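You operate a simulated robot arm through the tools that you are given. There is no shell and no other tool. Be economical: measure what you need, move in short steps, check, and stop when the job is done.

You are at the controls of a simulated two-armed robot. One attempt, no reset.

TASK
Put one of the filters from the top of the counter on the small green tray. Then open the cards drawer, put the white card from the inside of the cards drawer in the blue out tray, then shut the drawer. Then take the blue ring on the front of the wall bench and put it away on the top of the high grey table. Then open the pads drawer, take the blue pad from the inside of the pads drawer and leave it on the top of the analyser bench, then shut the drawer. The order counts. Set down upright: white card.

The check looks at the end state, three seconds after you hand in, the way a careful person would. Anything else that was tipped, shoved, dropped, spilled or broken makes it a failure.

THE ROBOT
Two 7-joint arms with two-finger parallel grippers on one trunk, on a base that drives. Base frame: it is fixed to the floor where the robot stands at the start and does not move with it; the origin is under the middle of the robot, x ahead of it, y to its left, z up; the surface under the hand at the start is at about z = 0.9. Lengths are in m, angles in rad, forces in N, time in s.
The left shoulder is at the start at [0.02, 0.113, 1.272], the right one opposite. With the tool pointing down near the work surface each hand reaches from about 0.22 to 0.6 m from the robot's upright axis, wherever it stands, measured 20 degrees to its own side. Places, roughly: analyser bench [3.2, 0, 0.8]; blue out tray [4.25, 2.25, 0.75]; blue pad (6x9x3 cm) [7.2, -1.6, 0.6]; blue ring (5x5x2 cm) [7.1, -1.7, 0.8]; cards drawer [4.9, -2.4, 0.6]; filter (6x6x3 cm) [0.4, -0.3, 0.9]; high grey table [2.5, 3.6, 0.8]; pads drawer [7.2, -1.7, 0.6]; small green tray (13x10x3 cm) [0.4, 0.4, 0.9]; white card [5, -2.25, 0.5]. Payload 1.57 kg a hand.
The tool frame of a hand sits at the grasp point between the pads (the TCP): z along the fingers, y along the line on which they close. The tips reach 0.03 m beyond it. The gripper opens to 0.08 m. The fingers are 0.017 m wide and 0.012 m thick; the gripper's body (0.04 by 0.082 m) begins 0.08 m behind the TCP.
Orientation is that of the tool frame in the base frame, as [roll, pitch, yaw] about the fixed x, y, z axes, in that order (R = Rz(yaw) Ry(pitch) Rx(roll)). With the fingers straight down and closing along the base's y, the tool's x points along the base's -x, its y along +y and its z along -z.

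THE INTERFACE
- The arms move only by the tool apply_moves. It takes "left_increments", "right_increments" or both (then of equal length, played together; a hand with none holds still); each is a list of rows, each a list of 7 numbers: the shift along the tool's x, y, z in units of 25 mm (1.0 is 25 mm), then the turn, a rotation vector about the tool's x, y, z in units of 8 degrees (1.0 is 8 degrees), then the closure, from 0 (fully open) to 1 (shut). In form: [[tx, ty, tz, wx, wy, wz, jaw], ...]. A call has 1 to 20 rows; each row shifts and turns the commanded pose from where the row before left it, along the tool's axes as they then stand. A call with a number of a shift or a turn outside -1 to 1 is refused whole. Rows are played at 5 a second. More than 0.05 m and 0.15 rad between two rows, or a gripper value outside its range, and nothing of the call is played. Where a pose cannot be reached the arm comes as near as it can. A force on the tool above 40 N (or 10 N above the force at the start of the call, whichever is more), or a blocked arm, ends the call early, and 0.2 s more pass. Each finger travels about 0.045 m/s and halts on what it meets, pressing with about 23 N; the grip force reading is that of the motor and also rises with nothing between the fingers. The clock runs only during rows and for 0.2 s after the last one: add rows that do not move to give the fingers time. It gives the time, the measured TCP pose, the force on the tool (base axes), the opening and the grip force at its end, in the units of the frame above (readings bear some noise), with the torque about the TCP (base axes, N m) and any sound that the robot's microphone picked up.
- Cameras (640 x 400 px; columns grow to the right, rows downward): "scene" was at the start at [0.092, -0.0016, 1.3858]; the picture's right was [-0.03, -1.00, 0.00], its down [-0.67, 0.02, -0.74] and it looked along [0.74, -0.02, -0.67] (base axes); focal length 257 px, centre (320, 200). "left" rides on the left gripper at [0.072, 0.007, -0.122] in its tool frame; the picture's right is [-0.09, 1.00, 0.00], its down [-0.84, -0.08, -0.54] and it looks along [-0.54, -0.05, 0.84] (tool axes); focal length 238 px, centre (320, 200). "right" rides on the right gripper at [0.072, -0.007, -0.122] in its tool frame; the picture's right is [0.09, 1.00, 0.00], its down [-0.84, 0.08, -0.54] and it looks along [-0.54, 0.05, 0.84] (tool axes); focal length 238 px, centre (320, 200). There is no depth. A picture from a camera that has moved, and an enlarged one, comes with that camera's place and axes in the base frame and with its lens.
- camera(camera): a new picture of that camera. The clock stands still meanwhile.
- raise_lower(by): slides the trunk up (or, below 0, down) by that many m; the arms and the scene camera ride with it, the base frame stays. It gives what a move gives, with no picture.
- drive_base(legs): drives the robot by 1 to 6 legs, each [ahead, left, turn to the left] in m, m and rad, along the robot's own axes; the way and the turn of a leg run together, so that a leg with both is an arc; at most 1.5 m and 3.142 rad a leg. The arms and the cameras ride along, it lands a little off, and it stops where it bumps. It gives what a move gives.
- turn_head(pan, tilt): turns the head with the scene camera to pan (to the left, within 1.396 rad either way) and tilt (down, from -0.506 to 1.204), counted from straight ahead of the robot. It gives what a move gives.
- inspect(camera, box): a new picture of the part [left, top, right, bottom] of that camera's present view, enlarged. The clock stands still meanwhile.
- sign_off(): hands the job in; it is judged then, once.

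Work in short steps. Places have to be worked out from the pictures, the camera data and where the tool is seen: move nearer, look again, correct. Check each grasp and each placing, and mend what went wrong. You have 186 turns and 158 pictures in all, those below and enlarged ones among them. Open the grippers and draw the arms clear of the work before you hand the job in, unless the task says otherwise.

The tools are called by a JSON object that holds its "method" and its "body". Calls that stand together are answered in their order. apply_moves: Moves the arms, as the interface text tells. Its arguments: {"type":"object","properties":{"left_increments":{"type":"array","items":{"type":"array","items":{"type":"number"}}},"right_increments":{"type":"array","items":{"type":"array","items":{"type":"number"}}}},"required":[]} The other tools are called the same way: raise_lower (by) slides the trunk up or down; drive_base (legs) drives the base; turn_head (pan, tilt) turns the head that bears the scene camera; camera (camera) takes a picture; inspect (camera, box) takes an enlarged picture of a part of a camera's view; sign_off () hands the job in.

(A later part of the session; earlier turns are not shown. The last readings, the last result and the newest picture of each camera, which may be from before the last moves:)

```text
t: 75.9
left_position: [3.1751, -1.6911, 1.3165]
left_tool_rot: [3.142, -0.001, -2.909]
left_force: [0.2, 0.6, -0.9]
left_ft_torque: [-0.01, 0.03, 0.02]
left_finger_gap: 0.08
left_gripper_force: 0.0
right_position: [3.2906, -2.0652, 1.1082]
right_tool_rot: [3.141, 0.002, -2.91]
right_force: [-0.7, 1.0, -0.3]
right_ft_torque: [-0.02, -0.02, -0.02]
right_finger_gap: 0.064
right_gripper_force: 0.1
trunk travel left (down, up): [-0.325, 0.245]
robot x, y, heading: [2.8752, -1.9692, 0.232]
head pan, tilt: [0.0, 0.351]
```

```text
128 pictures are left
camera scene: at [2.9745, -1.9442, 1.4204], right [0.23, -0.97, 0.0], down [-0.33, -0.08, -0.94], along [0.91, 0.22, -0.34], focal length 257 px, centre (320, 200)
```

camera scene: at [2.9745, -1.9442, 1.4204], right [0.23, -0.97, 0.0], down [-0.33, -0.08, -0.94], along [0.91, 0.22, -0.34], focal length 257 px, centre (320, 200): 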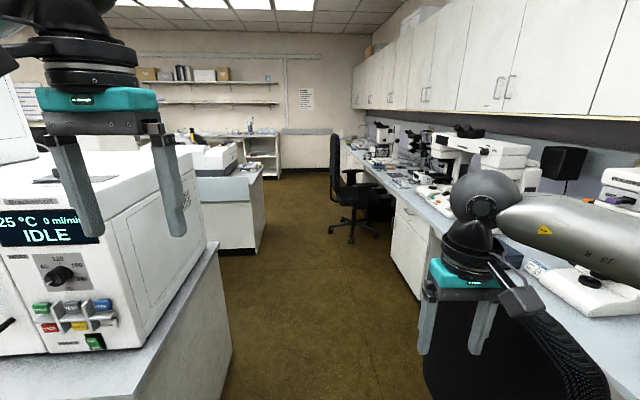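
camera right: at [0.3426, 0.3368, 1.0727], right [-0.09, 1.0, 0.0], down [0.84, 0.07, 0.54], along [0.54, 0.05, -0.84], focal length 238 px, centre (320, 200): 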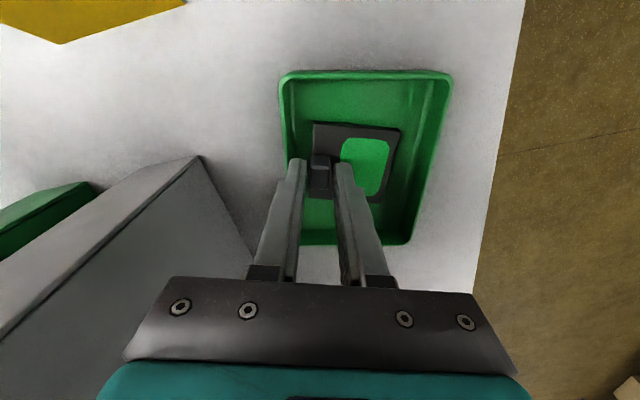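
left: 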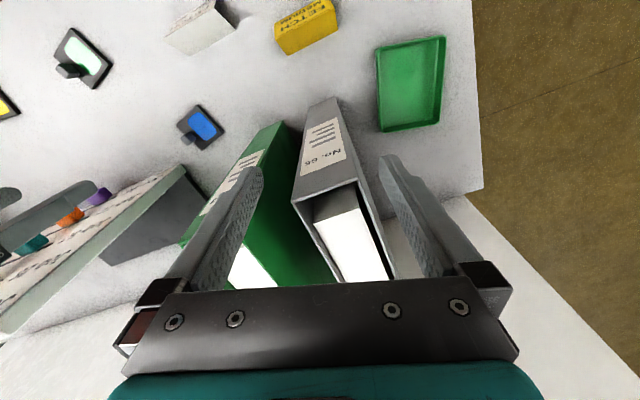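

Both sides are clear but tight; I raise the right hand above the chair, straighten and drive 1.3 m on.

{"method": "apply_moves", "body": {"right_increments": [[0, 0, -1, 0, 0, 0, 0.2], [0, 0, -1, 0, 0, 0, 0.2], [0, 0, -1, 0, 0, 0, 0.2], [0, 0, -1, 0, 0, 0, 0.2], [0, 0, -1, 0, 0, 0, 0.2], [0, 0, 0, 0, 0, 0, 0.2]]}}

{"method": "drive_base", "body": {"legs": [[0, 0.04, 0.055], [1.35, 0, 0]]}}

{"method": "turn_head", "body": {"pan": -0.5, "tilt": 0.5}}

{"method": "camera", "body": {"camera": "scene"}}

```text
t: 77.3
left_position: [3.1758, -1.6913, 1.316]
left_tool_rot: [-3.141, -0.001, -2.911]
left_force: [0.5, -0.2, 0.0]
left_ft_torque: [-0.01, 0.01, 0.03]
left_finger_gap: 0.08
left_gripper_force: 0.1
right_position: [3.2911, -2.0622, 1.2325]
right_tool_rot: [3.14, 0.001, -2.911]
right_force: [0.0, 0.4, -0.6]
right_ft_torque: [0.01, -0.01, 0.02]
right_finger_gap: 0.064
right_gripper_force: 0.2
trunk travel left (down, up): [-0.325, 0.245]
robot x, y, heading: [2.8713, -1.9694, 0.23]
head pan, tilt: [0.0, 0.351]
```

```text
t: 84.6
left_position: [4.4826, -1.2833, 1.3154]
left_tool_rot: [-3.141, -0.003, -2.887]
left_force: [0.4, 0.3, 0.8]
left_ft_torque: [0.02, 0.01, 0.02]
left_finger_gap: 0.0801
left_gripper_force: 0.0
right_position: [4.6039, -1.6498, 1.2324]
right_tool_rot: [-3.14, 0.001, -2.889]
right_force: [-1.4, 0.3, 0.8]
right_ft_torque: [0.02, 0.02, 0.03]
right_finger_gap: 0.0642
right_gripper_force: 0.1
trunk travel left (down, up): [-0.325, 0.245]
robot x, y, heading: [4.1855, -1.5673, 0.256]
head pan, tilt: [0.0, 0.351]
```

```text
t: 85.5
left_position: [4.4823, -1.2829, 1.3155]
left_tool_rot: [3.141, -0.001, -2.888]
left_force: [-0.2, -1.4, 0.5]
left_ft_torque: [0.01, 0.0, -0.01]
left_finger_gap: 0.08
left_gripper_force: 0.1
right_position: [4.6049, -1.6514, 1.2336]
right_tool_rot: [3.141, 0.002, -2.889]
right_force: [-0.9, 0.0, 0.2]
right_ft_torque: [0.01, 0.02, 0.01]
right_finger_gap: 0.0641
right_gripper_force: 0.1
trunk travel left (down, up): [-0.325, 0.245]
robot x, y, heading: [4.1884, -1.5674, 0.251]
head pan, tilt: [-0.499, 0.499]
```

```text
127 pictures are left
camera scene: at [4.2843, -1.5854, 1.4067], right [-0.24, -0.97, 0.0], down [-0.46, 0.12, -0.88], along [0.85, -0.21, -0.48], focal length 257 px, centre (320, 200)
```

scene: 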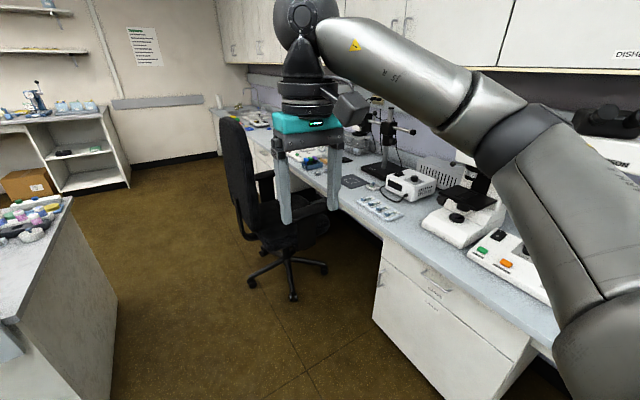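

The drawer pedestal is seen ahead-right, with its front around [4.8, -2.13]. I drive up beside it and turn to face it.

{"method": "drive_base", "body": {"legs": [[0.43, 0, 0], [0, 0, -1.535]]}}

{"method": "turn_head", "body": {"pan": 0.0, "tilt": 0.75}}

{"method": "camera", "body": {"camera": "scene"}}

```text
t: 91.7
left_position: [4.9022, -1.7279, 1.3172]
left_tool_rot: [-3.141, -0.003, 1.916]
left_force: [-0.3, 0.0, -0.8]
left_ft_torque: [-0.01, 0.0, 0.01]
left_finger_gap: 0.0801
left_gripper_force: 0.0
right_position: [4.5469, -1.8837, 1.233]
right_tool_rot: [3.141, 0.0, 1.914]
right_force: [0.4, -0.4, -0.8]
right_ft_torque: [-0.02, -0.01, 0.05]
right_finger_gap: 0.0638
right_gripper_force: 0.1
trunk travel left (down, up): [-0.325, 0.245]
robot x, y, heading: [4.5947, -1.4643, -1.224]
head pan, tilt: [-0.499, 0.499]
```

```text
t: 92.7
left_position: [4.9025, -1.7272, 1.3158]
left_tool_rot: [-3.142, -0.002, 1.914]
left_force: [0.1, 0.7, -0.2]
left_ft_torque: [-0.02, 0.05, 0.0]
left_finger_gap: 0.0802
left_gripper_force: 0.1
right_position: [4.5477, -1.8834, 1.2321]
right_tool_rot: [3.14, 0.001, 1.912]
right_force: [-1.1, -1.0, 0.2]
right_ft_torque: [0.0, 0.0, 0.0]
right_finger_gap: 0.0642
right_gripper_force: 0.1
trunk travel left (down, up): [-0.325, 0.245]
robot x, y, heading: [4.5934, -1.4611, -1.227]
head pan, tilt: [0.0, 0.75]
```

```text
126 pictures are left
camera scene: at [4.6233, -1.5479, 1.3848], right [-0.94, -0.34, 0.0], down [-0.23, 0.64, -0.73], along [0.25, -0.69, -0.68], focal length 257 px, centre (320, 200)
```

scene: 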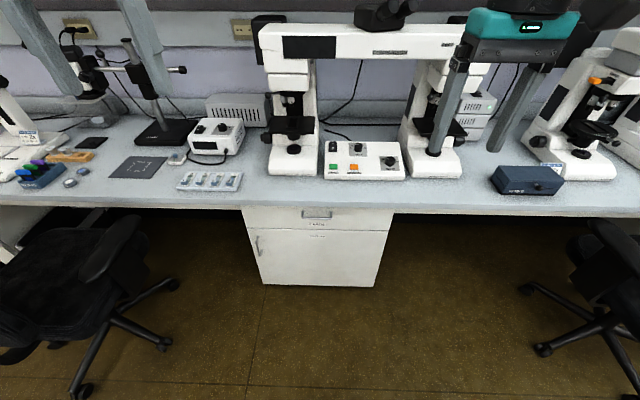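

The cards drawer is straight ahead; I inspect its handle and label.

{"method": "inspect", "body": {"camera": "scene", "box": [230, 190, 410, 300]}}

```text
3.56 times, centred on (320, 245) of scene
camera zoom: at [4.6233, -1.5479, 1.3848], right [-0.94, -0.34, 0.0], down [-0.23, 0.64, -0.73], along [0.25, -0.69, -0.68], focal length 912 px, centre (320, 40)
```

zoom: 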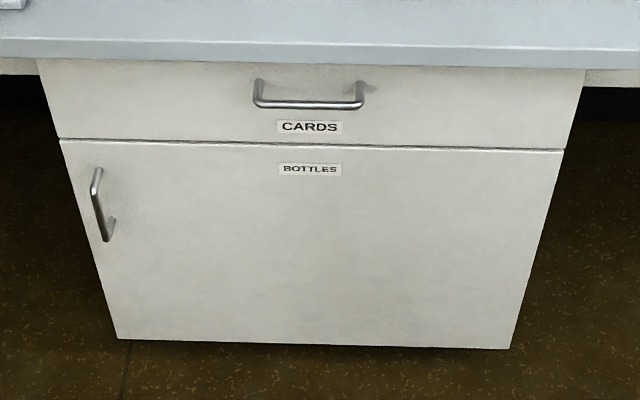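

The drawer has a horizontal bar handle at about z 0.67, dead ahead ~0.76 m. I square up, lower the trunk, then turn the right gripper to point ahead.

{"method": "drive_base", "body": {"legs": [[0, 0, -0.045]]}}

{"method": "raise_lower", "body": {"by": -0.28}}

{"method": "apply_moves", "body": {"right_increments": [[0, 0, 0, 0, -1, 0, 0.4], [0, 0, 0, 0, -1, 0, 0.4], [0, 0, 0, 0, -1, 0, 0.4], [0, 0, 0, 0, -1, 0, 0.4], [0, 0, 0, 0, -1, 0, 0.4], [0, 0, 0, 0, -1, 0, 0.4], [0, 0, 0, 0, -1, 0, 0.4], [0, 0, 0, 0, -1, 0, 0.4], [0, 0, 0, 0, -1, 0, 0.4], [0, 0, 0, 0, -1, 0, 0.4], [0, 0, 0, 0, -1, 0, 0.4], [0, 0, 0, 0, -0.25, 0, 0.4], [0, 0, 0, 0, 0, 0, 0.4]]}}

{"method": "camera", "body": {"camera": "scene"}}

```text
t: 93.5
left_position: [4.8892, -1.7419, 1.316]
left_tool_rot: [-3.141, 0.0, 1.869]
left_force: [-0.4, -0.2, 0.7]
left_ft_torque: [-0.01, 0.02, 0.01]
left_finger_gap: 0.08
left_gripper_force: 0.0
right_position: [4.5272, -1.8818, 1.2328]
right_tool_rot: [3.14, 0.001, 1.866]
right_force: [0.0, -0.3, -0.2]
right_ft_torque: [0.0, -0.02, 0.02]
right_finger_gap: 0.0639
right_gripper_force: 0.0
trunk travel left (down, up): [-0.325, 0.245]
robot x, y, heading: [4.5902, -1.4604, -1.274]
head pan, tilt: [0.0, 0.75]
```

```text
t: 96.3
left_position: [4.8893, -1.7419, 1.0363]
left_tool_rot: [-3.141, 0.001, 1.87]
left_force: [0.0, -1.0, 0.3]
left_ft_torque: [-0.03, -0.03, -0.01]
left_finger_gap: 0.0798
left_gripper_force: 0.1
right_position: [4.5272, -1.8811, 0.9526]
right_tool_rot: [3.141, 0.0, 1.868]
right_force: [0.4, -0.2, 0.1]
right_ft_torque: [0.02, 0.01, 0.0]
right_finger_gap: 0.064
right_gripper_force: 0.0
trunk travel left (down, up): [-0.045, 0.525]
robot x, y, heading: [4.5945, -1.4595, -1.27]
head pan, tilt: [0.0, 0.75]
```

```text
t: 99.1
left_position: [4.8887, -1.7414, 1.036]
left_tool_rot: [3.141, -0.003, 1.869]
left_force: [0.5, 0.1, -0.5]
left_ft_torque: [0.01, 0.01, 0.0]
left_finger_gap: 0.0796
left_gripper_force: 0.1
right_position: [4.5427, -1.9523, 0.9835]
right_tool_rot: [3.138, 1.413, 1.869]
right_force: [-0.1, -0.6, -0.2]
right_ft_torque: [0.01, 0.02, 0.02]
right_finger_gap: 0.048
right_gripper_force: 0.1
right hand out of reach, approached as far as the arm can: row 7, 8, 9, 10, 11, 12
trunk travel left (down, up): [-0.045, 0.525]
robot x, y, heading: [4.59, -1.462, -1.269]
head pan, tilt: [0.0, 0.75]
```

```text
124 pictures are left
camera scene: at [4.6193, -1.5492, 1.1047], right [-0.96, -0.29, 0.0], down [-0.2, 0.65, -0.73], along [0.21, -0.7, -0.68], focal length 257 px, centre (320, 200)
```

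scene: 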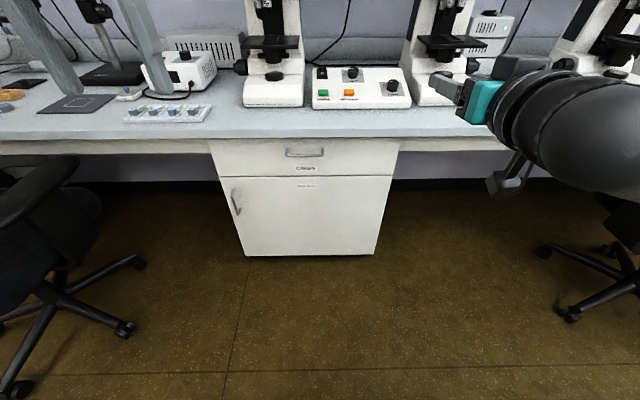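

The gripper is now nearly horizontal. I move it to the centre and lower it, then roll 90° so it closes vertically on the bar.

{"method": "apply_moves", "body": {"right_increments": [[1, 0.5, 0, 0, 0, 0, 0.4], [1, 0.5, 0.3, 0, 0, 0, 0.4], [1, 0.5, 0.3, 0, 0, 0, 0.4], [1, 0.5, 0.3, 0, 0, 0, 0.4], [1, 0.5, 0.3, 0, 0, 0, 0.4], [1, 0.5, 0.3, 0, 0, 0, 0.4], [1, 0.5, 0, 0, 0, 0, 0.4], [0, 0, 0, 0, 0, 0, 0.4]]}}

{"method": "apply_moves", "body": {"right_increments": [[0, 0, 0, 0, 0, 1, 0.4], [0, 0, 0, 0, 0, 1, 0.4], [0, 0, 0, 0, 0, 1, 0.4], [0, 0, 0, 0, 0, 1, 0.4], [0, 0, 0, 0, 0, 1, 0.4], [0, 0, 0, 0, 0, 1, 0.4], [0, 0, 0, 0, 0, 1, 0.4], [0, 0, 0, 0, 0, 1, 0.4], [0, 0, 0, 0, 0, 1, 0.4], [0, 0, 0, 0, 0, 1, 0.4], [0, 0, 0, 0, 0, 1, 0.4], [0, 0, 0, 0, 0, 0.25, 0.4], [0, 0, 0, 0, 0, 0, 0.4]]}}

{"method": "camera", "body": {"camera": "scene"}}

{"method": "camera", "body": {"camera": "right"}}

```text
t: 100.9
left_position: [4.8892, -1.744, 1.0359]
left_tool_rot: [3.14, -0.001, 1.868]
left_force: [-0.2, -0.8, 0.2]
left_ft_torque: [0.03, 0.0, -0.02]
left_finger_gap: 0.08
left_gripper_force: 0.1
right_position: [4.5415, -1.951, 0.9838]
right_tool_rot: [3.137, 1.412, 1.869]
right_force: [0.2, 0.7, 0.6]
right_ft_torque: [0.0, 0.03, 0.04]
right_finger_gap: 0.0481
right_gripper_force: 0.0
right hand out of reach, approached as far as the arm can: row 1, 2, 3, 4, 5, 6, 7
trunk travel left (down, up): [-0.045, 0.525]
robot x, y, heading: [4.5939, -1.4626, -1.274]
head pan, tilt: [0.0, 0.75]
```

```text
t: 103.7
left_position: [4.8896, -1.7425, 1.0363]
left_tool_rot: [3.142, -0.001, 1.869]
left_force: [0.2, 1.3, 0.8]
left_ft_torque: [-0.01, 0.0, 0.01]
left_finger_gap: 0.0801
left_gripper_force: 0.0
right_position: [4.5446, -1.952, 0.9876]
right_tool_rot: [1.723, -0.001, 0.295]
right_force: [-1.3, 1.2, 0.4]
right_ft_torque: [-0.02, -0.03, 0.01]
right_finger_gap: 0.0479
right_gripper_force: 0.0
trunk travel left (down, up): [-0.045, 0.525]
robot x, y, heading: [4.5917, -1.4584, -1.272]
head pan, tilt: [0.0, 0.75]
```

```text
123 pictures are left
camera scene: at [4.6193, -1.5492, 1.1047], right [-0.96, -0.29, 0.0], down [-0.2, 0.65, -0.73], along [0.21, -0.7, -0.68], focal length 257 px, centre (320, 200)
```

scene: 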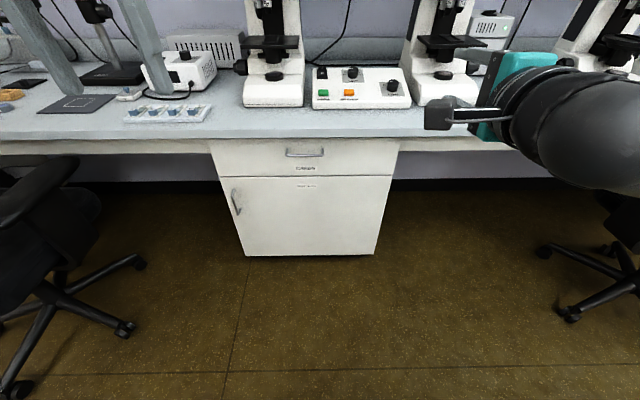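

```text
122 pictures are left
camera right: at [4.5778, -1.8144, 0.9994], right [0.13, -0.12, 0.98], down [-0.95, 0.26, 0.16], along [-0.27, -0.96, -0.08], focal length 238 px, centre (320, 200)
```

right: 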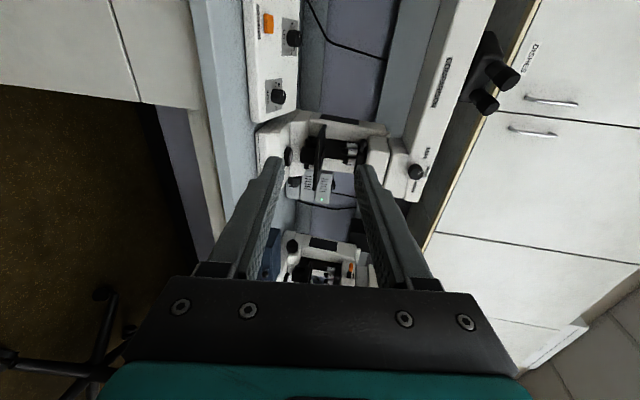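

Rolled fine; the tool's x now points left, y up, z ahead. I move left and down.

{"method": "apply_moves", "body": {"right_increments": [[0.8, -1, 0, 0, 0, 0, 0.4], [0.8, -1, 0, 0, 0, 0, 0.4], [0.8, -1, 0, 0, 0, 0, 0.4], [0.8, -1, 0, 0, 0, 0, 0.4], [0.8, -1, 0, 0, 0, 0, 0.4], [0.8, -1, 0, 0, 0, 0, 0.4], [0.8, -1, 0, 0, 0, 0, 0.4], [0.8, -1, 0, 0, 0, 0, 0.4], [0.8, -1, 0, 0, 0, 0, 0.4], [0.8, -1, 0, 0, 0, 0, 0.4], [0.8, -1, 0, 0, 0, 0, 0.4], [0, 0, 0, 0, 0, 0, 0.4]]}}

{"method": "camera", "body": {"camera": "right"}}

{"method": "camera", "body": {"camera": "scene"}}

```text
t: 106.3
left_position: [4.8905, -1.7428, 1.0361]
left_tool_rot: [3.141, 0.0, 1.87]
left_force: [0.5, 0.3, -0.3]
left_ft_torque: [-0.02, 0.01, 0.0]
left_finger_gap: 0.0802
left_gripper_force: 0.0
right_position: [4.5589, -1.9458, 0.9882]
right_tool_rot: [1.721, -0.001, 0.297]
right_force: [-0.3, -0.9, 0.1]
right_ft_torque: [0.02, 0.0, 0.03]
right_finger_gap: 0.0481
right_gripper_force: 0.1
right hand out of reach, approached as far as the arm can: row 1, 2, 3, 4, 5, 6, 7, 8, 9, 10, 11
trunk travel left (down, up): [-0.045, 0.525]
robot x, y, heading: [4.5918, -1.4602, -1.27]
head pan, tilt: [0.0, 0.75]
```

```text
121 pictures are left
camera right: at [4.5913, -1.8105, 0.9998], right [0.13, -0.12, 0.98], down [-0.95, 0.26, 0.16], along [-0.27, -0.96, -0.08], focal length 238 px, centre (320, 200)
```

right: 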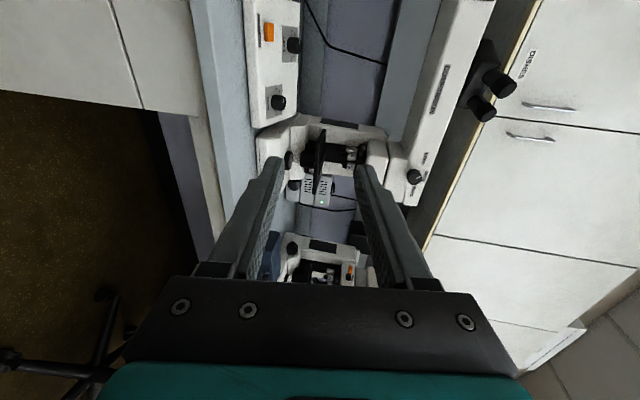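

```text
120 pictures are left
camera scene: at [4.6193, -1.5492, 1.1047], right [-0.96, -0.29, 0.0], down [-0.2, 0.65, -0.73], along [0.21, -0.7, -0.68], focal length 257 px, centre (320, 200)
```

scene: 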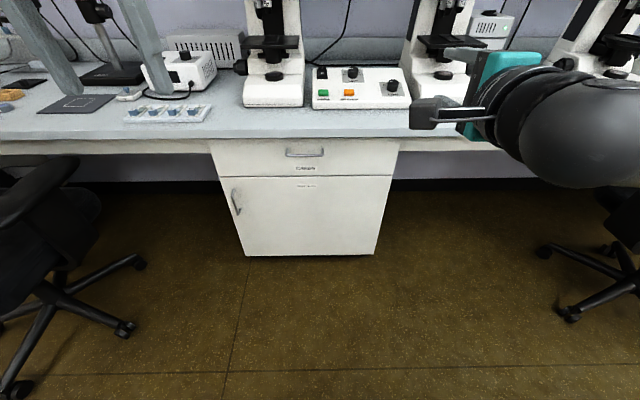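

Folded too tightly to go down here. I extend forward (still 0.25 m short of the bench, near its height ... at z 0.98 above it) first a little.

{"method": "apply_moves", "body": {"right_increments": [[0, 0, 1, 0, 0, 0, 0.4], [0, 0, 1, 0, 0, 0, 0.4], [0, 0, 1, 0, 0, 0, 0.4], [0, 0, 1, 0, 0, 0, 0.4], [0, -1, 0, 0, 0, 0, 0.4], [0, -1, 0, 0, 0, 0, 0.4], [0, -1, 0, 0, 0, 0, 0.4], [0, -1, 0, 0, 0, 0, 0.4], [0, 0, 0, 0, 0, 0, 0.4]]}}

```text
t: 108.3
left_position: [4.8899, -1.7426, 1.0354]
left_tool_rot: [-3.14, 0.0, 1.87]
left_force: [0.1, 0.2, -1.1]
left_ft_torque: [0.03, 0.02, 0.03]
left_finger_gap: 0.0798
left_gripper_force: 0.1
right_position: [4.5745, -2.0456, 0.9893]
right_tool_rot: [1.728, 0.001, 0.299]
right_force: [-0.2, 0.6, -0.2]
right_ft_torque: [-0.03, 0.0, 0.02]
right_finger_gap: 0.048
right_gripper_force: 0.1
right hand out of reach, approached as far as the arm can: row 1, 2, 3, 4, 5, 6, 7, 8
trunk travel left (down, up): [-0.045, 0.525]
robot x, y, heading: [4.5964, -1.4594, -1.273]
head pan, tilt: [0.0, 0.75]
```

Going down is limited in this posture. I tilt the tool down to about 45°, which still fits the bar, and then lower.

{"method": "apply_moves", "body": {"right_increments": [[0, 0, 0, 1, 0, 0, 0.4], [0, 0, 0, 1, 0, 0, 0.4], [0, 0, 0, 1, 0, 0, 0.4], [0, 0, 0, 1, 0, 0, 0.4], [0, 0, 0, 0.5, 0, 0, 0.4], [0.4, -0.7, 0.7, 0, 0, 0, 0.4], [0.4, -0.7, 0.7, 0, 0, 0, 0.4], [0.4, -0.7, 0.7, 0, 0, 0, 0.4], [0.4, -0.7, 0.7, 0, 0, 0, 0.4], [0, 0, 0, 0, 0, 0, 0.4]]}}

{"method": "camera", "body": {"camera": "scene"}}

```text
t: 110.5
left_position: [4.8892, -1.7426, 1.0355]
left_tool_rot: [3.141, -0.002, 1.87]
left_force: [-0.9, -0.4, -0.2]
left_ft_torque: [0.03, 0.0, -0.03]
left_finger_gap: 0.0801
left_gripper_force: 0.0
right_position: [4.6111, -2.034, 0.8923]
right_tool_rot: [2.346, -0.002, 0.298]
right_force: [0.0, 0.2, -0.2]
right_ft_torque: [-0.01, -0.02, 0.0]
right_finger_gap: 0.0479
right_gripper_force: 0.1
trunk travel left (down, up): [-0.045, 0.525]
robot x, y, heading: [4.5925, -1.4608, -1.274]
head pan, tilt: [0.0, 0.75]
```

```text
119 pictures are left
camera scene: at [4.6193, -1.5493, 1.1047], right [-0.96, -0.29, 0.0], down [-0.2, 0.65, -0.73], along [0.21, -0.7, -0.68], focal length 257 px, centre (320, 200)
```

scene: 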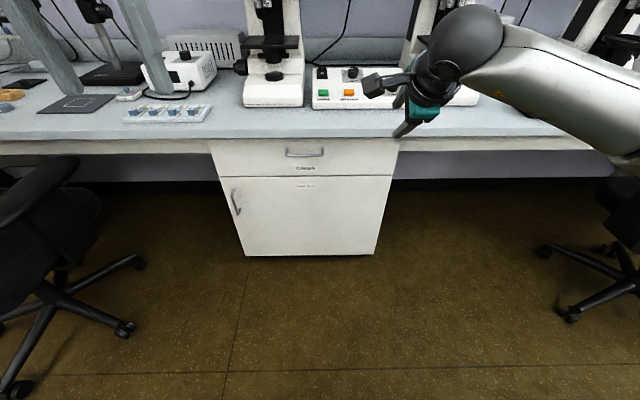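

That posture works. I drive 0.12 m closer, then shift left and down to just in front of the bar.

{"method": "drive_base", "body": {"legs": [[0.12, 0, 0]]}}

{"method": "apply_moves", "body": {"right_increments": [[0.95, -0.75, 0.735, 0, 0, 0, 0.45], [0.95, -0.75, 0.735, 0, 0, 0, 0.45], [0.95, -0.75, 0.735, 0, 0, 0, 0.45], [0.95, -0.75, 0.735, 0, 0, 0, 0.45], [0.95, -0.75, 0.735, 0, 0, 0, 0.45], [0.95, -0.75, 0.735, 0, 0, 0, 0.45], [0.95, -0.75, 0.735, 0, 0, 0, 0.45], [0.95, -0.75, 0.735, 0, 0, 0, 0.45], [0, 0, 0, -1, 0, 0, 0.45], [0, 0, 0, -1, 0, 0, 0.45], [0, 0, 0, 0, 0, 0, 0.45]]}}

{"method": "camera", "body": {"camera": "scene"}}

{"method": "camera", "body": {"camera": "right"}}

```text
t: 111.7
left_position: [4.9242, -1.8566, 1.0358]
left_tool_rot: [3.141, 0.001, 1.867]
left_force: [0.1, 0.3, -0.1]
left_ft_torque: [0.0, 0.02, -0.02]
left_finger_gap: 0.0802
left_gripper_force: 0.1
right_position: [4.646, -2.1493, 0.8929]
right_tool_rot: [2.348, 0.002, 0.296]
right_force: [0.1, -0.3, -0.4]
right_ft_torque: [-0.02, 0.01, -0.03]
right_finger_gap: 0.048
right_gripper_force: 0.0
trunk travel left (down, up): [-0.045, 0.525]
robot x, y, heading: [4.628, -1.5797, -1.273]
head pan, tilt: [0.0, 0.75]
```

```text
t: 114.1
left_position: [4.925, -1.8568, 1.0356]
left_tool_rot: [-3.14, -0.001, 1.868]
left_force: [-0.3, -0.2, -1.5]
left_ft_torque: [-0.01, 0.05, -0.01]
left_finger_gap: 0.0798
left_gripper_force: 0.1
right_position: [4.8289, -2.0923, 0.6832]
right_tool_rot: [2.066, 0.001, 0.296]
right_force: [0.9, 0.5, 0.7]
right_ft_torque: [0.01, -0.01, 0.0]
right_finger_gap: 0.0439
right_gripper_force: 0.0
trunk travel left (down, up): [-0.045, 0.525]
robot x, y, heading: [4.6309, -1.5747, -1.272]
head pan, tilt: [0.0, 0.75]
```

```text
118 pictures are left
camera scene: at [4.6545, -1.6642, 1.1047], right [-0.96, -0.29, 0.0], down [-0.2, 0.65, -0.73], along [0.21, -0.7, -0.68], focal length 257 px, centre (320, 200)
```

scene: 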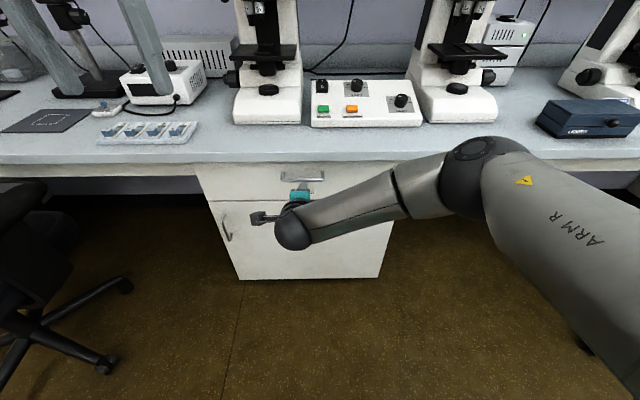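

```text
117 pictures are left
camera right: at [4.8654, -1.9665, 0.7349], right [0.23, -0.43, 0.88], down [-0.93, 0.18, 0.33], along [-0.29, -0.89, -0.36], focal length 238 px, centre (320, 200)
```

right: 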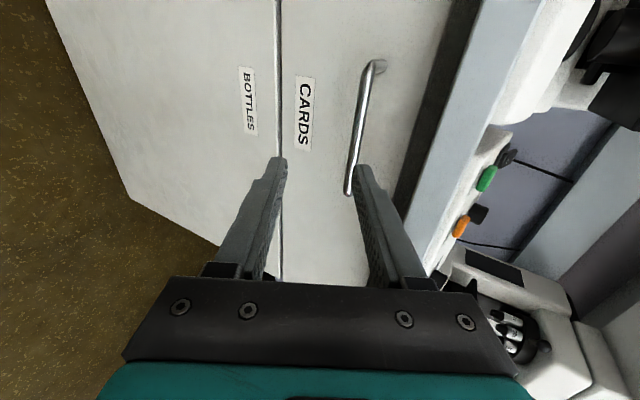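

I see the bar clearly: about 3 cm up, 8 cm ahead of the TCP. I shift up and approach partly.

{"method": "apply_moves", "body": {"right_increments": [[0.45, 0.65, 0, 0, 0, 0, 0.45], [0, 0.6, 0, 0, 0, 0, 0.45], [0, 0, 0.8, 0, 0, 0, 0.45], [0, 0, 0.6, 0, 0, 0, 0.45], [0, 0, 0, 0, 0, 0, 0.45]]}}

{"method": "camera", "body": {"camera": "right"}}

```text
t: 115.3
left_position: [4.9245, -1.8576, 1.0362]
left_tool_rot: [-3.141, 0.001, 1.866]
left_force: [-0.4, -0.6, -0.9]
left_ft_torque: [-0.02, -0.02, 0.01]
left_finger_gap: 0.0798
left_gripper_force: 0.1
right_position: [4.8516, -2.1344, 0.694]
right_tool_rot: [2.065, 0.001, 0.296]
right_force: [0.6, 0.3, 0.3]
right_ft_torque: [-0.02, -0.02, -0.01]
right_finger_gap: 0.0439
right_gripper_force: 0.1
trunk travel left (down, up): [-0.045, 0.525]
robot x, y, heading: [4.6317, -1.5765, -1.273]
head pan, tilt: [0.0, 0.75]
```

```text
116 pictures are left
camera right: at [4.8887, -2.0085, 0.7463], right [0.23, -0.43, 0.88], down [-0.93, 0.18, 0.33], along [-0.29, -0.89, -0.36], focal length 238 px, centre (320, 200)
```

right: 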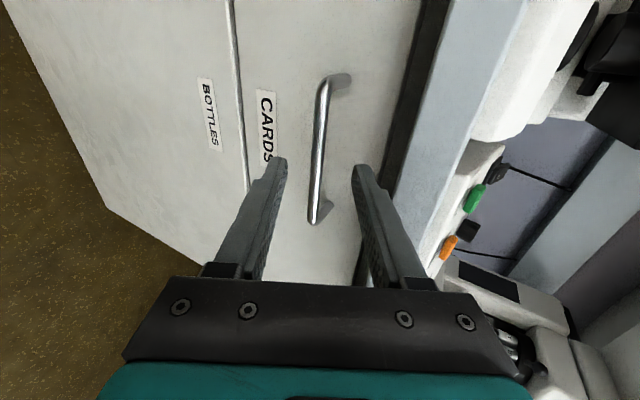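

The bar is centred between the fingers; TCP about 5 cm short. I advance 4.2 cm and close.

{"method": "apply_moves", "body": {"right_increments": [[0.3, 0, 0.6, 0, 0, 0, 0.45], [0, 0, 0.6, 0, 0, 0, 0.45], [0, 0, 0.5, 0, 0, 0, 0.45], [0, 0, 0, 0, 0, 0, 0.7], [0, 0, 0, 0, 0, 0, 1], [0, 0, 0, 0, 0, 0, 1], [0, 0, 0, 0, 0, 0, 1]]}}

{"method": "camera", "body": {"camera": "right"}}

```text
t: 116.1
left_position: [4.9208, -1.8532, 1.0373]
left_tool_rot: [3.141, 0.004, 1.865]
left_force: [-0.1, 1.1, 0.0]
left_ft_torque: [-0.04, -0.07, 0.0]
left_finger_gap: 0.0802
left_gripper_force: 0.1
right_position: [4.8666, -2.1584, 0.6805]
right_tool_rot: [2.063, -0.001, 0.292]
right_force: [-23.2, 34.6, 19.5]
right_ft_torque: [-1.3, -0.58, -0.28]
right_finger_gap: 0.0421
right_gripper_force: 0.0
trunk travel left (down, up): [-0.045, 0.525]
robot x, y, heading: [4.6256, -1.575, -1.276]
head pan, tilt: [0.0, 0.75]
stopped in row 3 (right hand): the force on the tool passed its limit at 61 N (the readings are from after the stop); the commanded pose is now the measured one
```

```text
115 pictures are left
camera right: at [4.9037, -2.0317, 0.7315], right [0.22, -0.42, 0.88], down [-0.93, 0.18, 0.32], along [-0.3, -0.89, -0.35], focal length 238 px, centre (320, 200)
```

right: 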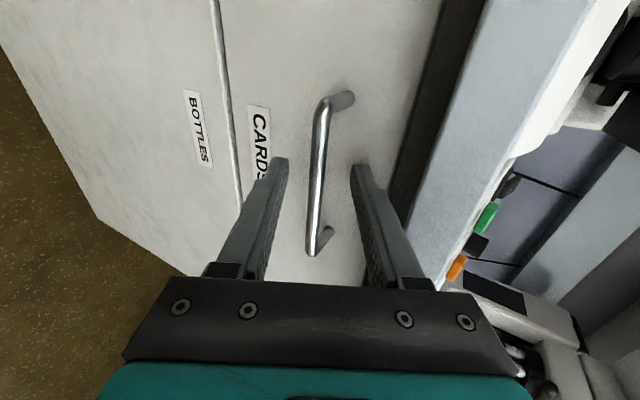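

The upper fingertip touched the drawer front; the bar is already ~2 cm past the TCP, inside the fingers. I back off 2 mm and close.

{"method": "apply_moves", "body": {"right_increments": [[0, 0, -0.1, 0, 0, 0, 0.5], [0, 0, 0, 0, 0, 0, 0.7], [0, 0, 0, 0, 0, 0, 1], [0, 0, 0, 0, 0, 0, 1], [0, 0, 0, 0, 0, 0, 1]]}}

{"method": "camera", "body": {"camera": "right"}}

```text
t: 117.3
left_position: [4.9238, -1.8574, 1.0353]
left_tool_rot: [-3.142, -0.002, 1.868]
left_force: [0.2, 1.1, -0.4]
left_ft_torque: [-0.01, 0.01, 0.05]
left_finger_gap: 0.0798
left_gripper_force: 0.0
right_position: [4.8676, -2.1599, 0.6741]
right_tool_rot: [2.069, 0.001, 0.295]
right_force: [2.7, -4.1, -4.3]
right_ft_torque: [0.05, 0.01, 0.66]
right_finger_gap: 0.0096
right_gripper_force: 27.2
trunk travel left (down, up): [-0.045, 0.525]
robot x, y, heading: [4.6322, -1.5776, -1.276]
head pan, tilt: [0.0, 0.75]
```

```text
114 pictures are left
camera right: at [4.9048, -2.0343, 0.7277], right [0.23, -0.43, 0.87], down [-0.93, 0.18, 0.33], along [-0.3, -0.89, -0.36], focal length 238 px, centre (320, 200)
```

right: 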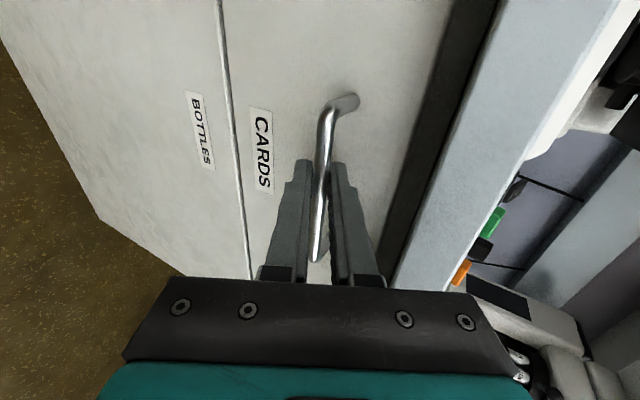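

The bar is gripped. I drive back slowly to pull the drawer open.

{"method": "drive_base", "body": {"legs": [[-0.1, 0, 0]]}}

{"method": "camera", "body": {"camera": "scene"}}

```text
t: 118.5
left_position: [4.8936, -1.7605, 1.0349]
left_tool_rot: [-3.14, -0.003, 1.867]
left_force: [-0.8, 0.3, -0.2]
left_ft_torque: [0.0, -0.04, 0.01]
left_finger_gap: 0.08
left_gripper_force: 0.1
right_position: [4.8355, -2.0644, 0.6751]
right_tool_rot: [2.068, 0.002, 0.289]
right_force: [-8.4, -1.6, -11.4]
right_ft_torque: [-0.08, 0.3, 0.05]
right_finger_gap: 0.0099
right_gripper_force: 27.3
trunk travel left (down, up): [-0.045, 0.525]
robot x, y, heading: [4.5993, -1.4783, -1.277]
head pan, tilt: [0.0, 0.75]
```

```text
113 pictures are left
camera scene: at [4.6241, -1.5673, 1.1046], right [-0.96, -0.29, 0.0], down [-0.2, 0.65, -0.73], along [0.21, -0.7, -0.68], focal length 257 px, centre (320, 200)
```

scene: 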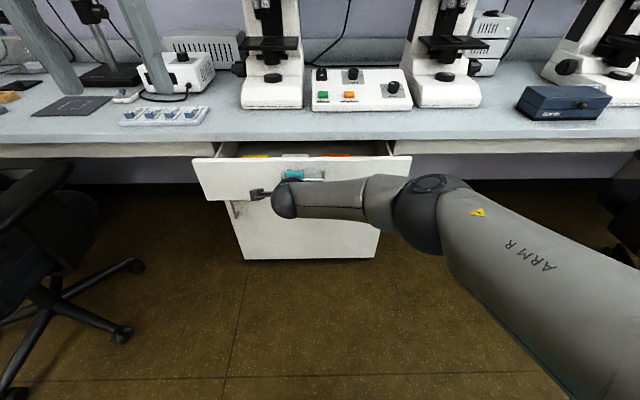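

It opens well. I pull another 0.2 m.

{"method": "drive_base", "body": {"legs": [[-0.2, 0, 0]]}}

{"method": "camera", "body": {"camera": "scene"}}

```text
t: 120.1
left_position: [4.835, -1.5699, 1.0358]
left_tool_rot: [3.139, -0.002, 1.87]
left_force: [0.3, 0.0, -0.4]
left_ft_torque: [0.01, 0.0, 0.02]
left_finger_gap: 0.08
left_gripper_force: 0.1
right_position: [4.7747, -1.8744, 0.6752]
right_tool_rot: [2.07, 0.005, 0.282]
right_force: [-17.9, -6.5, -4.7]
right_ft_torque: [-0.1, 0.33, 0.16]
right_finger_gap: 0.0098
right_gripper_force: 28.2
trunk travel left (down, up): [-0.045, 0.525]
robot x, y, heading: [4.5412, -1.2856, -1.273]
head pan, tilt: [0.0, 0.75]
```

```text
112 pictures are left
camera scene: at [4.5651, -1.3771, 1.1047], right [-0.96, -0.29, 0.0], down [-0.2, 0.65, -0.73], along [0.22, -0.7, -0.68], focal length 257 px, centre (320, 200)
```

scene: 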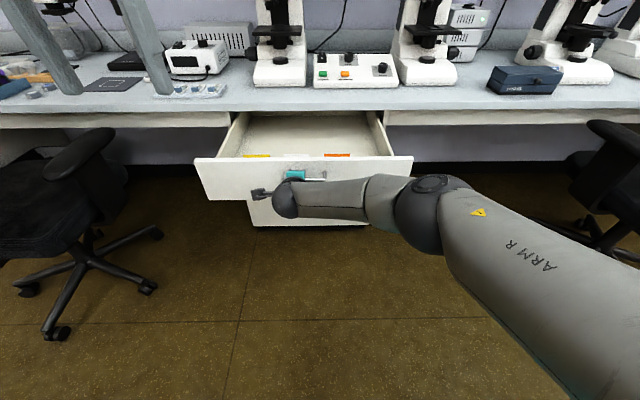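

The drawer is open 0.3 m. I release the bar, back the hand off, and raise the trunk to look in.

{"method": "apply_moves", "body": {"right_increments": [[0, 0, 0, 0, 0, 0, 0.5], [0, 0, 0, 0, 0, 0, 0.3], [0, 0, -0.3, 0, 0, 0, 0.3], [0, 0, -0.8, 0, 0, 0, 0.3], [0, 0, -1, 0, 0, 0, 0.3], [0, 0, -1, 0, 0, 0, 0.3], [-1, 0, 0, 0, 0, 0, 0.3], [-1, 0, 0, 0, 0, 0, 0.3], [-1, 0, 0, 0, 0, 0, 0.3], [-1, 0, 0, 0, 0, 0, 0.3], [-1, 0, 0, 0, 0, 0, 0.3], [-1, 0, 0, 0, 0, 0, 0.3], [0, 0, 0, 0, 0, 0, 0.3]]}}

{"method": "raise_lower", "body": {"by": 0.25}}

{"method": "turn_head", "body": {"pan": 0.0, "tilt": 0.9}}

{"method": "camera", "body": {"camera": "scene"}}

```text
t: 122.9
left_position: [4.8372, -1.5677, 1.0358]
left_tool_rot: [-3.142, -0.001, 1.869]
left_force: [0.3, -0.6, -0.5]
left_ft_torque: [-0.01, 0.0, -0.01]
left_finger_gap: 0.0802
left_gripper_force: 0.0
right_position: [4.6195, -1.8506, 0.7176]
right_tool_rot: [2.073, 0.01, 0.278]
right_force: [-0.7, -0.6, -0.1]
right_ft_torque: [0.01, 0.01, 0.04]
right_finger_gap: 0.0561
right_gripper_force: 0.0
right hand out of reach, approached as far as the arm can: row 12
trunk travel left (down, up): [-0.045, 0.525]
robot x, y, heading: [4.541, -1.2844, -1.272]
head pan, tilt: [0.0, 0.75]
```

```text
t: 125.5
left_position: [4.8358, -1.5692, 1.2872]
left_tool_rot: [-3.141, -0.001, 1.87]
left_force: [0.3, -0.6, -0.2]
left_ft_torque: [0.03, 0.0, -0.01]
left_finger_gap: 0.0801
left_gripper_force: 0.1
right_position: [4.6195, -1.8503, 0.9669]
right_tool_rot: [2.074, 0.008, 0.278]
right_force: [-0.4, 0.1, 0.0]
right_ft_torque: [0.0, 0.01, -0.01]
right_finger_gap: 0.0561
right_gripper_force: 0.1
trunk travel left (down, up): [-0.295, 0.275]
robot x, y, heading: [4.5428, -1.2892, -1.271]
head pan, tilt: [0.0, 0.75]
```

```text
t: 126.2
left_position: [4.8363, -1.5685, 1.2859]
left_tool_rot: [-3.141, -0.003, 1.869]
left_force: [-0.2, 0.7, 0.2]
left_ft_torque: [0.03, 0.0, -0.02]
left_finger_gap: 0.08
left_gripper_force: 0.0
right_position: [4.6198, -1.8511, 0.9662]
right_tool_rot: [2.074, 0.01, 0.276]
right_force: [-0.1, -0.3, 0.6]
right_ft_torque: [0.03, 0.04, -0.02]
right_finger_gap: 0.0558
right_gripper_force: 0.0
trunk travel left (down, up): [-0.295, 0.275]
robot x, y, heading: [4.5391, -1.2856, -1.269]
head pan, tilt: [0.0, 0.901]
```

```text
111 pictures are left
camera scene: at [4.5639, -1.3693, 1.3429], right [-0.96, -0.29, 0.0], down [-0.23, 0.75, -0.62], along [0.18, -0.59, -0.78], focal length 257 px, centre (320, 200)
```

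scene: 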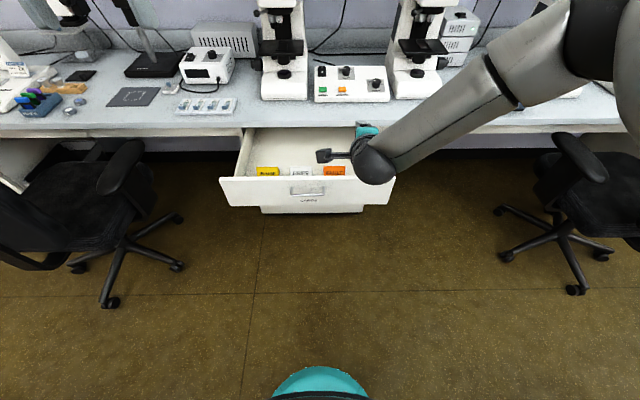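

{"method": "inspect", "body": {"camera": "scene", "box": [210, 120, 410, 220]}}

```text
3.20 times, centred on (310, 170) of scene
camera zoom: at [4.5639, -1.3693, 1.3429], right [-0.96, -0.29, 0.0], down [-0.23, 0.75, -0.62], along [0.18, -0.59, -0.78], focal length 821 px, centre (352, 296)
```

zoom: 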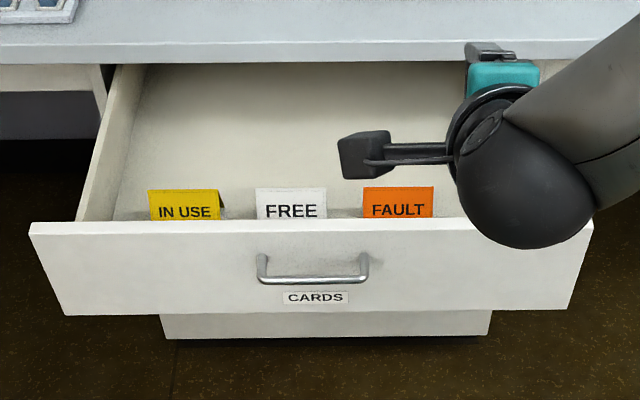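

The white "FREE" card is the middle tent card. I retract the right hand, then drive 0.28 m closer so that the left hand can reach it from above.

{"method": "apply_moves", "body": {"right_increments": [[-0.5, 0, -1, 0, 0, 0, 0.3], [-0.5, 0, -1, 0, 0, 0, 0.3], [-0.5, 0, -1, 0, 0, 0, 0.3], [-0.5, 0, -1, 0, 0, 0, 0.3], [0, 0, -1, 0, 0, 0, 0.3], [0, 0, -1, 0, 0, 0, 0.3], [0, 0, 0, 0, 0, 0, 0.3]]}}

{"method": "drive_base", "body": {"legs": [[0.27, 0, 0]]}}

{"method": "camera", "body": {"camera": "scene"}}

{"method": "camera", "body": {"camera": "left"}}

```text
t: 127.8
left_position: [4.8367, -1.5695, 1.2862]
left_tool_rot: [3.14, -0.003, 1.869]
left_force: [-0.2, 0.0, -0.2]
left_ft_torque: [0.0, -0.04, -0.01]
left_finger_gap: 0.0799
left_gripper_force: 0.1
right_position: [4.554, -1.7369, 1.054]
right_tool_rot: [2.073, 0.009, 0.28]
right_force: [-1.0, 0.5, -0.6]
right_ft_torque: [-0.01, -0.02, 0.01]
right_finger_gap: 0.056
right_gripper_force: 0.0
right hand out of reach, approached as far as the arm can: row 1, 2, 3, 4
trunk travel left (down, up): [-0.295, 0.275]
robot x, y, heading: [4.5379, -1.2892, -1.269]
head pan, tilt: [0.0, 0.901]
```

```text
t: 129.7
left_position: [4.917, -1.8234, 1.2853]
left_tool_rot: [3.14, -0.002, 1.87]
left_force: [0.5, 0.3, -0.7]
left_ft_torque: [0.0, -0.01, -0.01]
left_finger_gap: 0.0799
left_gripper_force: 0.1
right_position: [4.6331, -1.9921, 1.0529]
right_tool_rot: [2.073, 0.01, 0.28]
right_force: [-0.4, -0.9, -0.4]
right_ft_torque: [0.05, 0.01, -0.01]
right_finger_gap: 0.056
right_gripper_force: 0.1
trunk travel left (down, up): [-0.295, 0.275]
robot x, y, heading: [4.6201, -1.5415, -1.268]
head pan, tilt: [0.0, 0.901]
```

```text
109 pictures are left
camera scene: at [4.6431, -1.6252, 1.3428], right [-0.96, -0.3, 0.0], down [-0.23, 0.75, -0.62], along [0.18, -0.59, -0.78], focal length 257 px, centre (320, 200)
```

scene: 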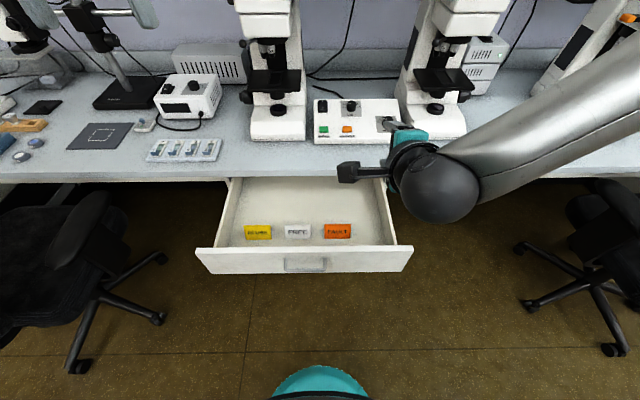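

```text
108 pictures are left
camera left: at [4.9, -1.7543, 1.4074], right [0.98, 0.21, 0.0], down [0.17, -0.82, 0.54], along [0.11, -0.53, -0.84], focal length 238 px, centre (320, 200)
```

left: 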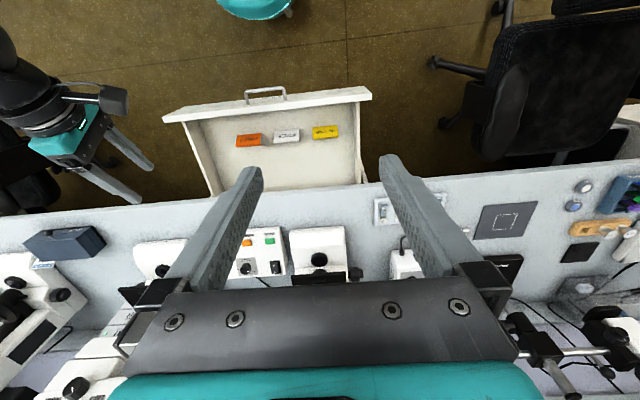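

Triangulated: card top at about [4.840, -2.018, 0.636]. I raise the right hand out of the way, lower the trunk and bring the left hand over the card, turning it so it closes front-to-back.

{"method": "apply_moves", "body": {"right_increments": [[-0.3, 0.88, -0.47, 0, 0, 0, 0.3], [-0.3, 0.88, -0.47, 0, 0, 0, 0.3], [-0.3, 0.88, -0.47, 0, 0, 0, 0.3], [-0.3, 0.88, -0.47, 0, 0, 0, 0.3], [-0.3, 0.88, -0.47, 0, 0, 0, 0.3], [-0.3, 0.88, -0.47, 0, 0, 0, 0.3], [-0.3, 0.88, -0.47, 0, 0, 0, 0.3], [-0.3, 0.88, -0.47, 0, 0, 0, 0.3], [0, 0, 0, 0, 0, 0, 0.3]], "left_increments": [[-0.5, -0.5, 0, 0, 0, 0, 0.1], [-0.5, -0.5, 0, 0, 0, 0, 0.1], [-0.5, -0.5, 0, 0, 0, 0, 0.1], [-0.5, -0.5, 0, 0, 0, 0, 0.1], [-0.5, -0.5, 0, 0, 0, 0, 0.1], [-0.5, -0.5, 0, 0, 0, 0, 0.1], [-0.5, -0.5, 0, 0, 0, 0, 0.1], [-0.5, -0.5, 0, 0, 0, 0, 0.1], [0, 0, 0, 0, 0, 0, 0.1]]}}

{"method": "raise_lower", "body": {"by": -0.28}}

{"method": "apply_moves", "body": {"left_increments": [[0, 0, 0, 0, 0, -1, 0.1], [0, 0, 0, 0, 0, -1, 0.1], [0, 0, 0, 0, 0, -1, 0.1], [0, 0, 0, 0, 0, -1, 0.1], [0, 0, 0, 0, 0, -1, 0.1], [0, 0, 0, 0, 0, -1, 0.1], [0, 0, 0, 0, 0, -1, 0.1], [0, 0, 0, 0, 0, -1, 0.1], [0, 0, 0, 0, 0, -1, 0.1], [0, 0, 0, 0, 0, -1, 0.1], [0, 0, 0, 0, 0, -1, 0.1], [0, 0, 0, 0, 0, -0.25, 0.1], [0, 0, 0, 0, 0, 0, 0.1]]}}

{"method": "camera", "body": {"camera": "left"}}

{"method": "camera", "body": {"camera": "scene"}}

```text
t: 131.7
left_position: [4.8487, -1.9471, 1.2853]
left_tool_rot: [-3.141, 0.001, 1.872]
left_force: [0.3, 0.6, -0.1]
left_ft_torque: [-0.02, 0.02, -0.04]
left_finger_gap: 0.0719
left_gripper_force: 0.0
right_position: [4.5763, -2.0099, 1.2525]
right_tool_rot: [2.076, 0.011, 0.28]
right_force: [-0.3, 0.6, -0.2]
right_ft_torque: [-0.03, 0.0, 0.01]
right_finger_gap: 0.056
right_gripper_force: 0.0
trunk travel left (down, up): [-0.295, 0.275]
robot x, y, heading: [4.6171, -1.5421, -1.276]
head pan, tilt: [0.0, 0.901]
```

```text
t: 134.5
left_position: [4.8503, -1.9456, 1.0051]
left_tool_rot: [3.141, 0.0, 1.87]
left_force: [-0.1, -0.6, 0.0]
left_ft_torque: [-0.01, -0.01, -0.04]
left_finger_gap: 0.0722
left_gripper_force: 0.0
right_position: [4.5771, -2.0104, 0.9732]
right_tool_rot: [2.074, 0.01, 0.279]
right_force: [-0.2, 0.2, -0.6]
right_ft_torque: [0.03, 0.05, 0.01]
right_finger_gap: 0.056
right_gripper_force: 0.0
trunk travel left (down, up): [-0.015, 0.555]
robot x, y, heading: [4.615, -1.5465, -1.269]
head pan, tilt: [0.0, 0.901]
```

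```text
t: 137.3
left_position: [4.8492, -1.9468, 1.0043]
left_tool_rot: [3.139, 0.0, -2.839]
left_force: [-0.4, 0.4, 1.1]
left_ft_torque: [-0.03, 0.02, 0.01]
left_finger_gap: 0.0721
left_gripper_force: 0.1
right_position: [4.5767, -2.01, 0.9721]
right_tool_rot: [2.073, 0.009, 0.28]
right_force: [-0.3, -0.3, 0.0]
right_ft_torque: [-0.02, 0.0, 0.0]
right_finger_gap: 0.0558
right_gripper_force: 0.0
trunk travel left (down, up): [-0.015, 0.555]
robot x, y, heading: [4.6226, -1.542, -1.272]
head pan, tilt: [0.0, 0.901]
```

```text
107 pictures are left
camera left: at [4.778, -1.9623, 1.1267], right [-0.21, 0.98, 0.0], down [0.82, 0.17, 0.54], along [0.53, 0.11, -0.84], focal length 238 px, centre (320, 200)
```

left: 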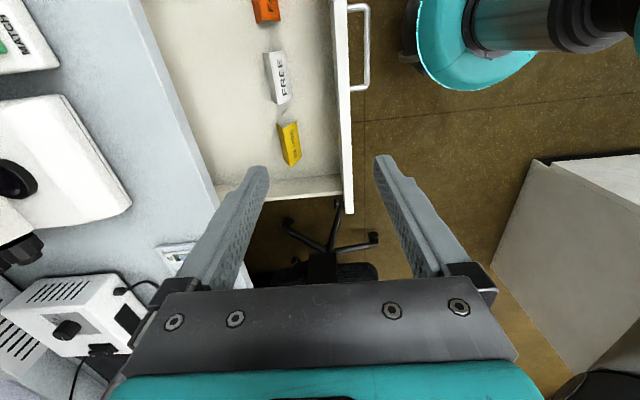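

```text
106 pictures are left
camera scene: at [4.6429, -1.6245, 1.0628], right [-0.96, -0.3, 0.0], down [-0.23, 0.75, -0.62], along [0.18, -0.59, -0.78], focal length 257 px, centre (320, 200)
```

scene: 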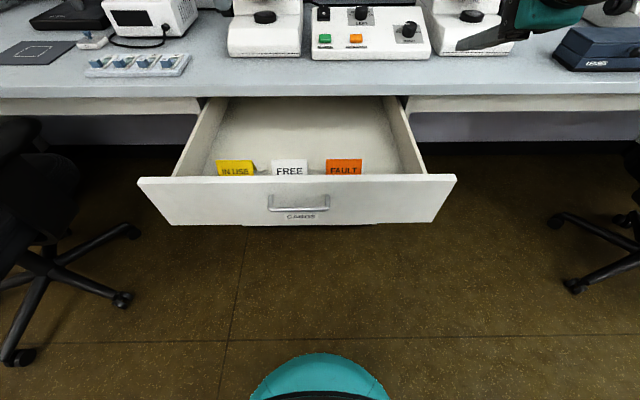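

The left camera agrees: the card is at [4.842, -2.025]. I move over it and lower to z 0.76.

{"method": "apply_moves", "body": {"left_increments": [[0.4, -0.95, 0, 0, 0, 0, 0.1], [0.4, -0.95, 0, 0, 0, 0, 0.1], [0.4, -0.95, 0, 0, 0, 0, 0.1], [0, 0, 1, 0, 0, 0, 0.1], [0, 0, 1, 0, 0, 0, 0.1], [0, 0, 1, 0, 0, 0, 0.1], [0, 0, 1, 0, 0, 0, 0.1], [0, 0, 1, 0, 0, 0, 0.1], [0, 0, 1, 0, 0, 0, 0.1], [0, 0, 1, 0, 0, 0, 0.1], [0, 0, 1, 0, 0, 0, 0.1], [0, 0, 1, 0, 0, 0, 0.1], [0, 0, 0, 0, 0, 0, 0.1]]}}

{"method": "camera", "body": {"camera": "left"}}

{"method": "camera", "body": {"camera": "scene"}}

```text
t: 140.1
left_position: [4.8454, -2.0065, 0.7796]
left_tool_rot: [-3.141, 0.0, -2.842]
left_force: [-0.4, 0.1, 0.5]
left_ft_torque: [-0.02, 0.0, -0.02]
left_finger_gap: 0.0718
left_gripper_force: 0.0
left hand out of reach, approached as far as the arm can: row 3
right_position: [4.5756, -2.0109, 0.9716]
right_tool_rot: [2.073, 0.009, 0.279]
right_force: [0.0, -0.5, 0.0]
right_ft_torque: [0.0, -0.01, 0.01]
right_finger_gap: 0.0559
right_gripper_force: 0.1
trunk travel left (down, up): [-0.015, 0.555]
robot x, y, heading: [4.6166, -1.5441, -1.263]
head pan, tilt: [0.0, 0.901]
```

```text
105 pictures are left
camera left: at [4.7732, -2.0211, 0.9013], right [-0.21, 0.98, 0.0], down [0.82, 0.17, 0.54], along [0.53, 0.11, -0.84], focal length 238 px, centre (320, 200)
```

left: 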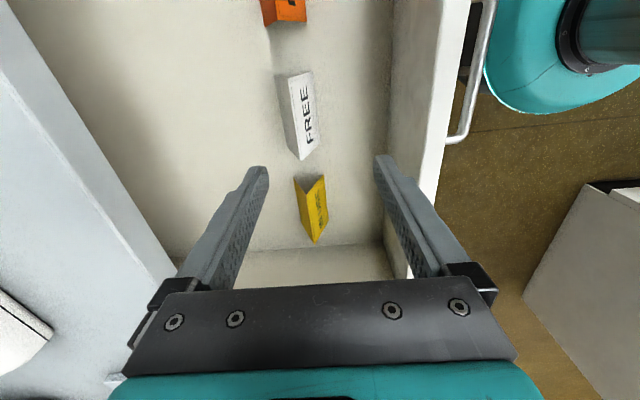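

```text
104 pictures are left
camera scene: at [4.6429, -1.6245, 1.0628], right [-0.96, -0.3, 0.0], down [-0.23, 0.75, -0.62], along [0.18, -0.59, -0.78], focal length 257 px, centre (320, 200)
```

scene: 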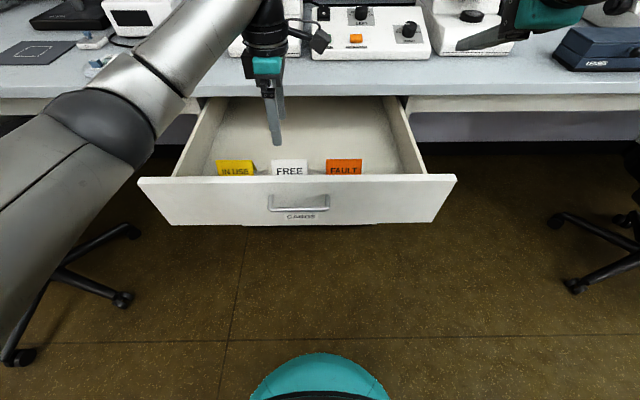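

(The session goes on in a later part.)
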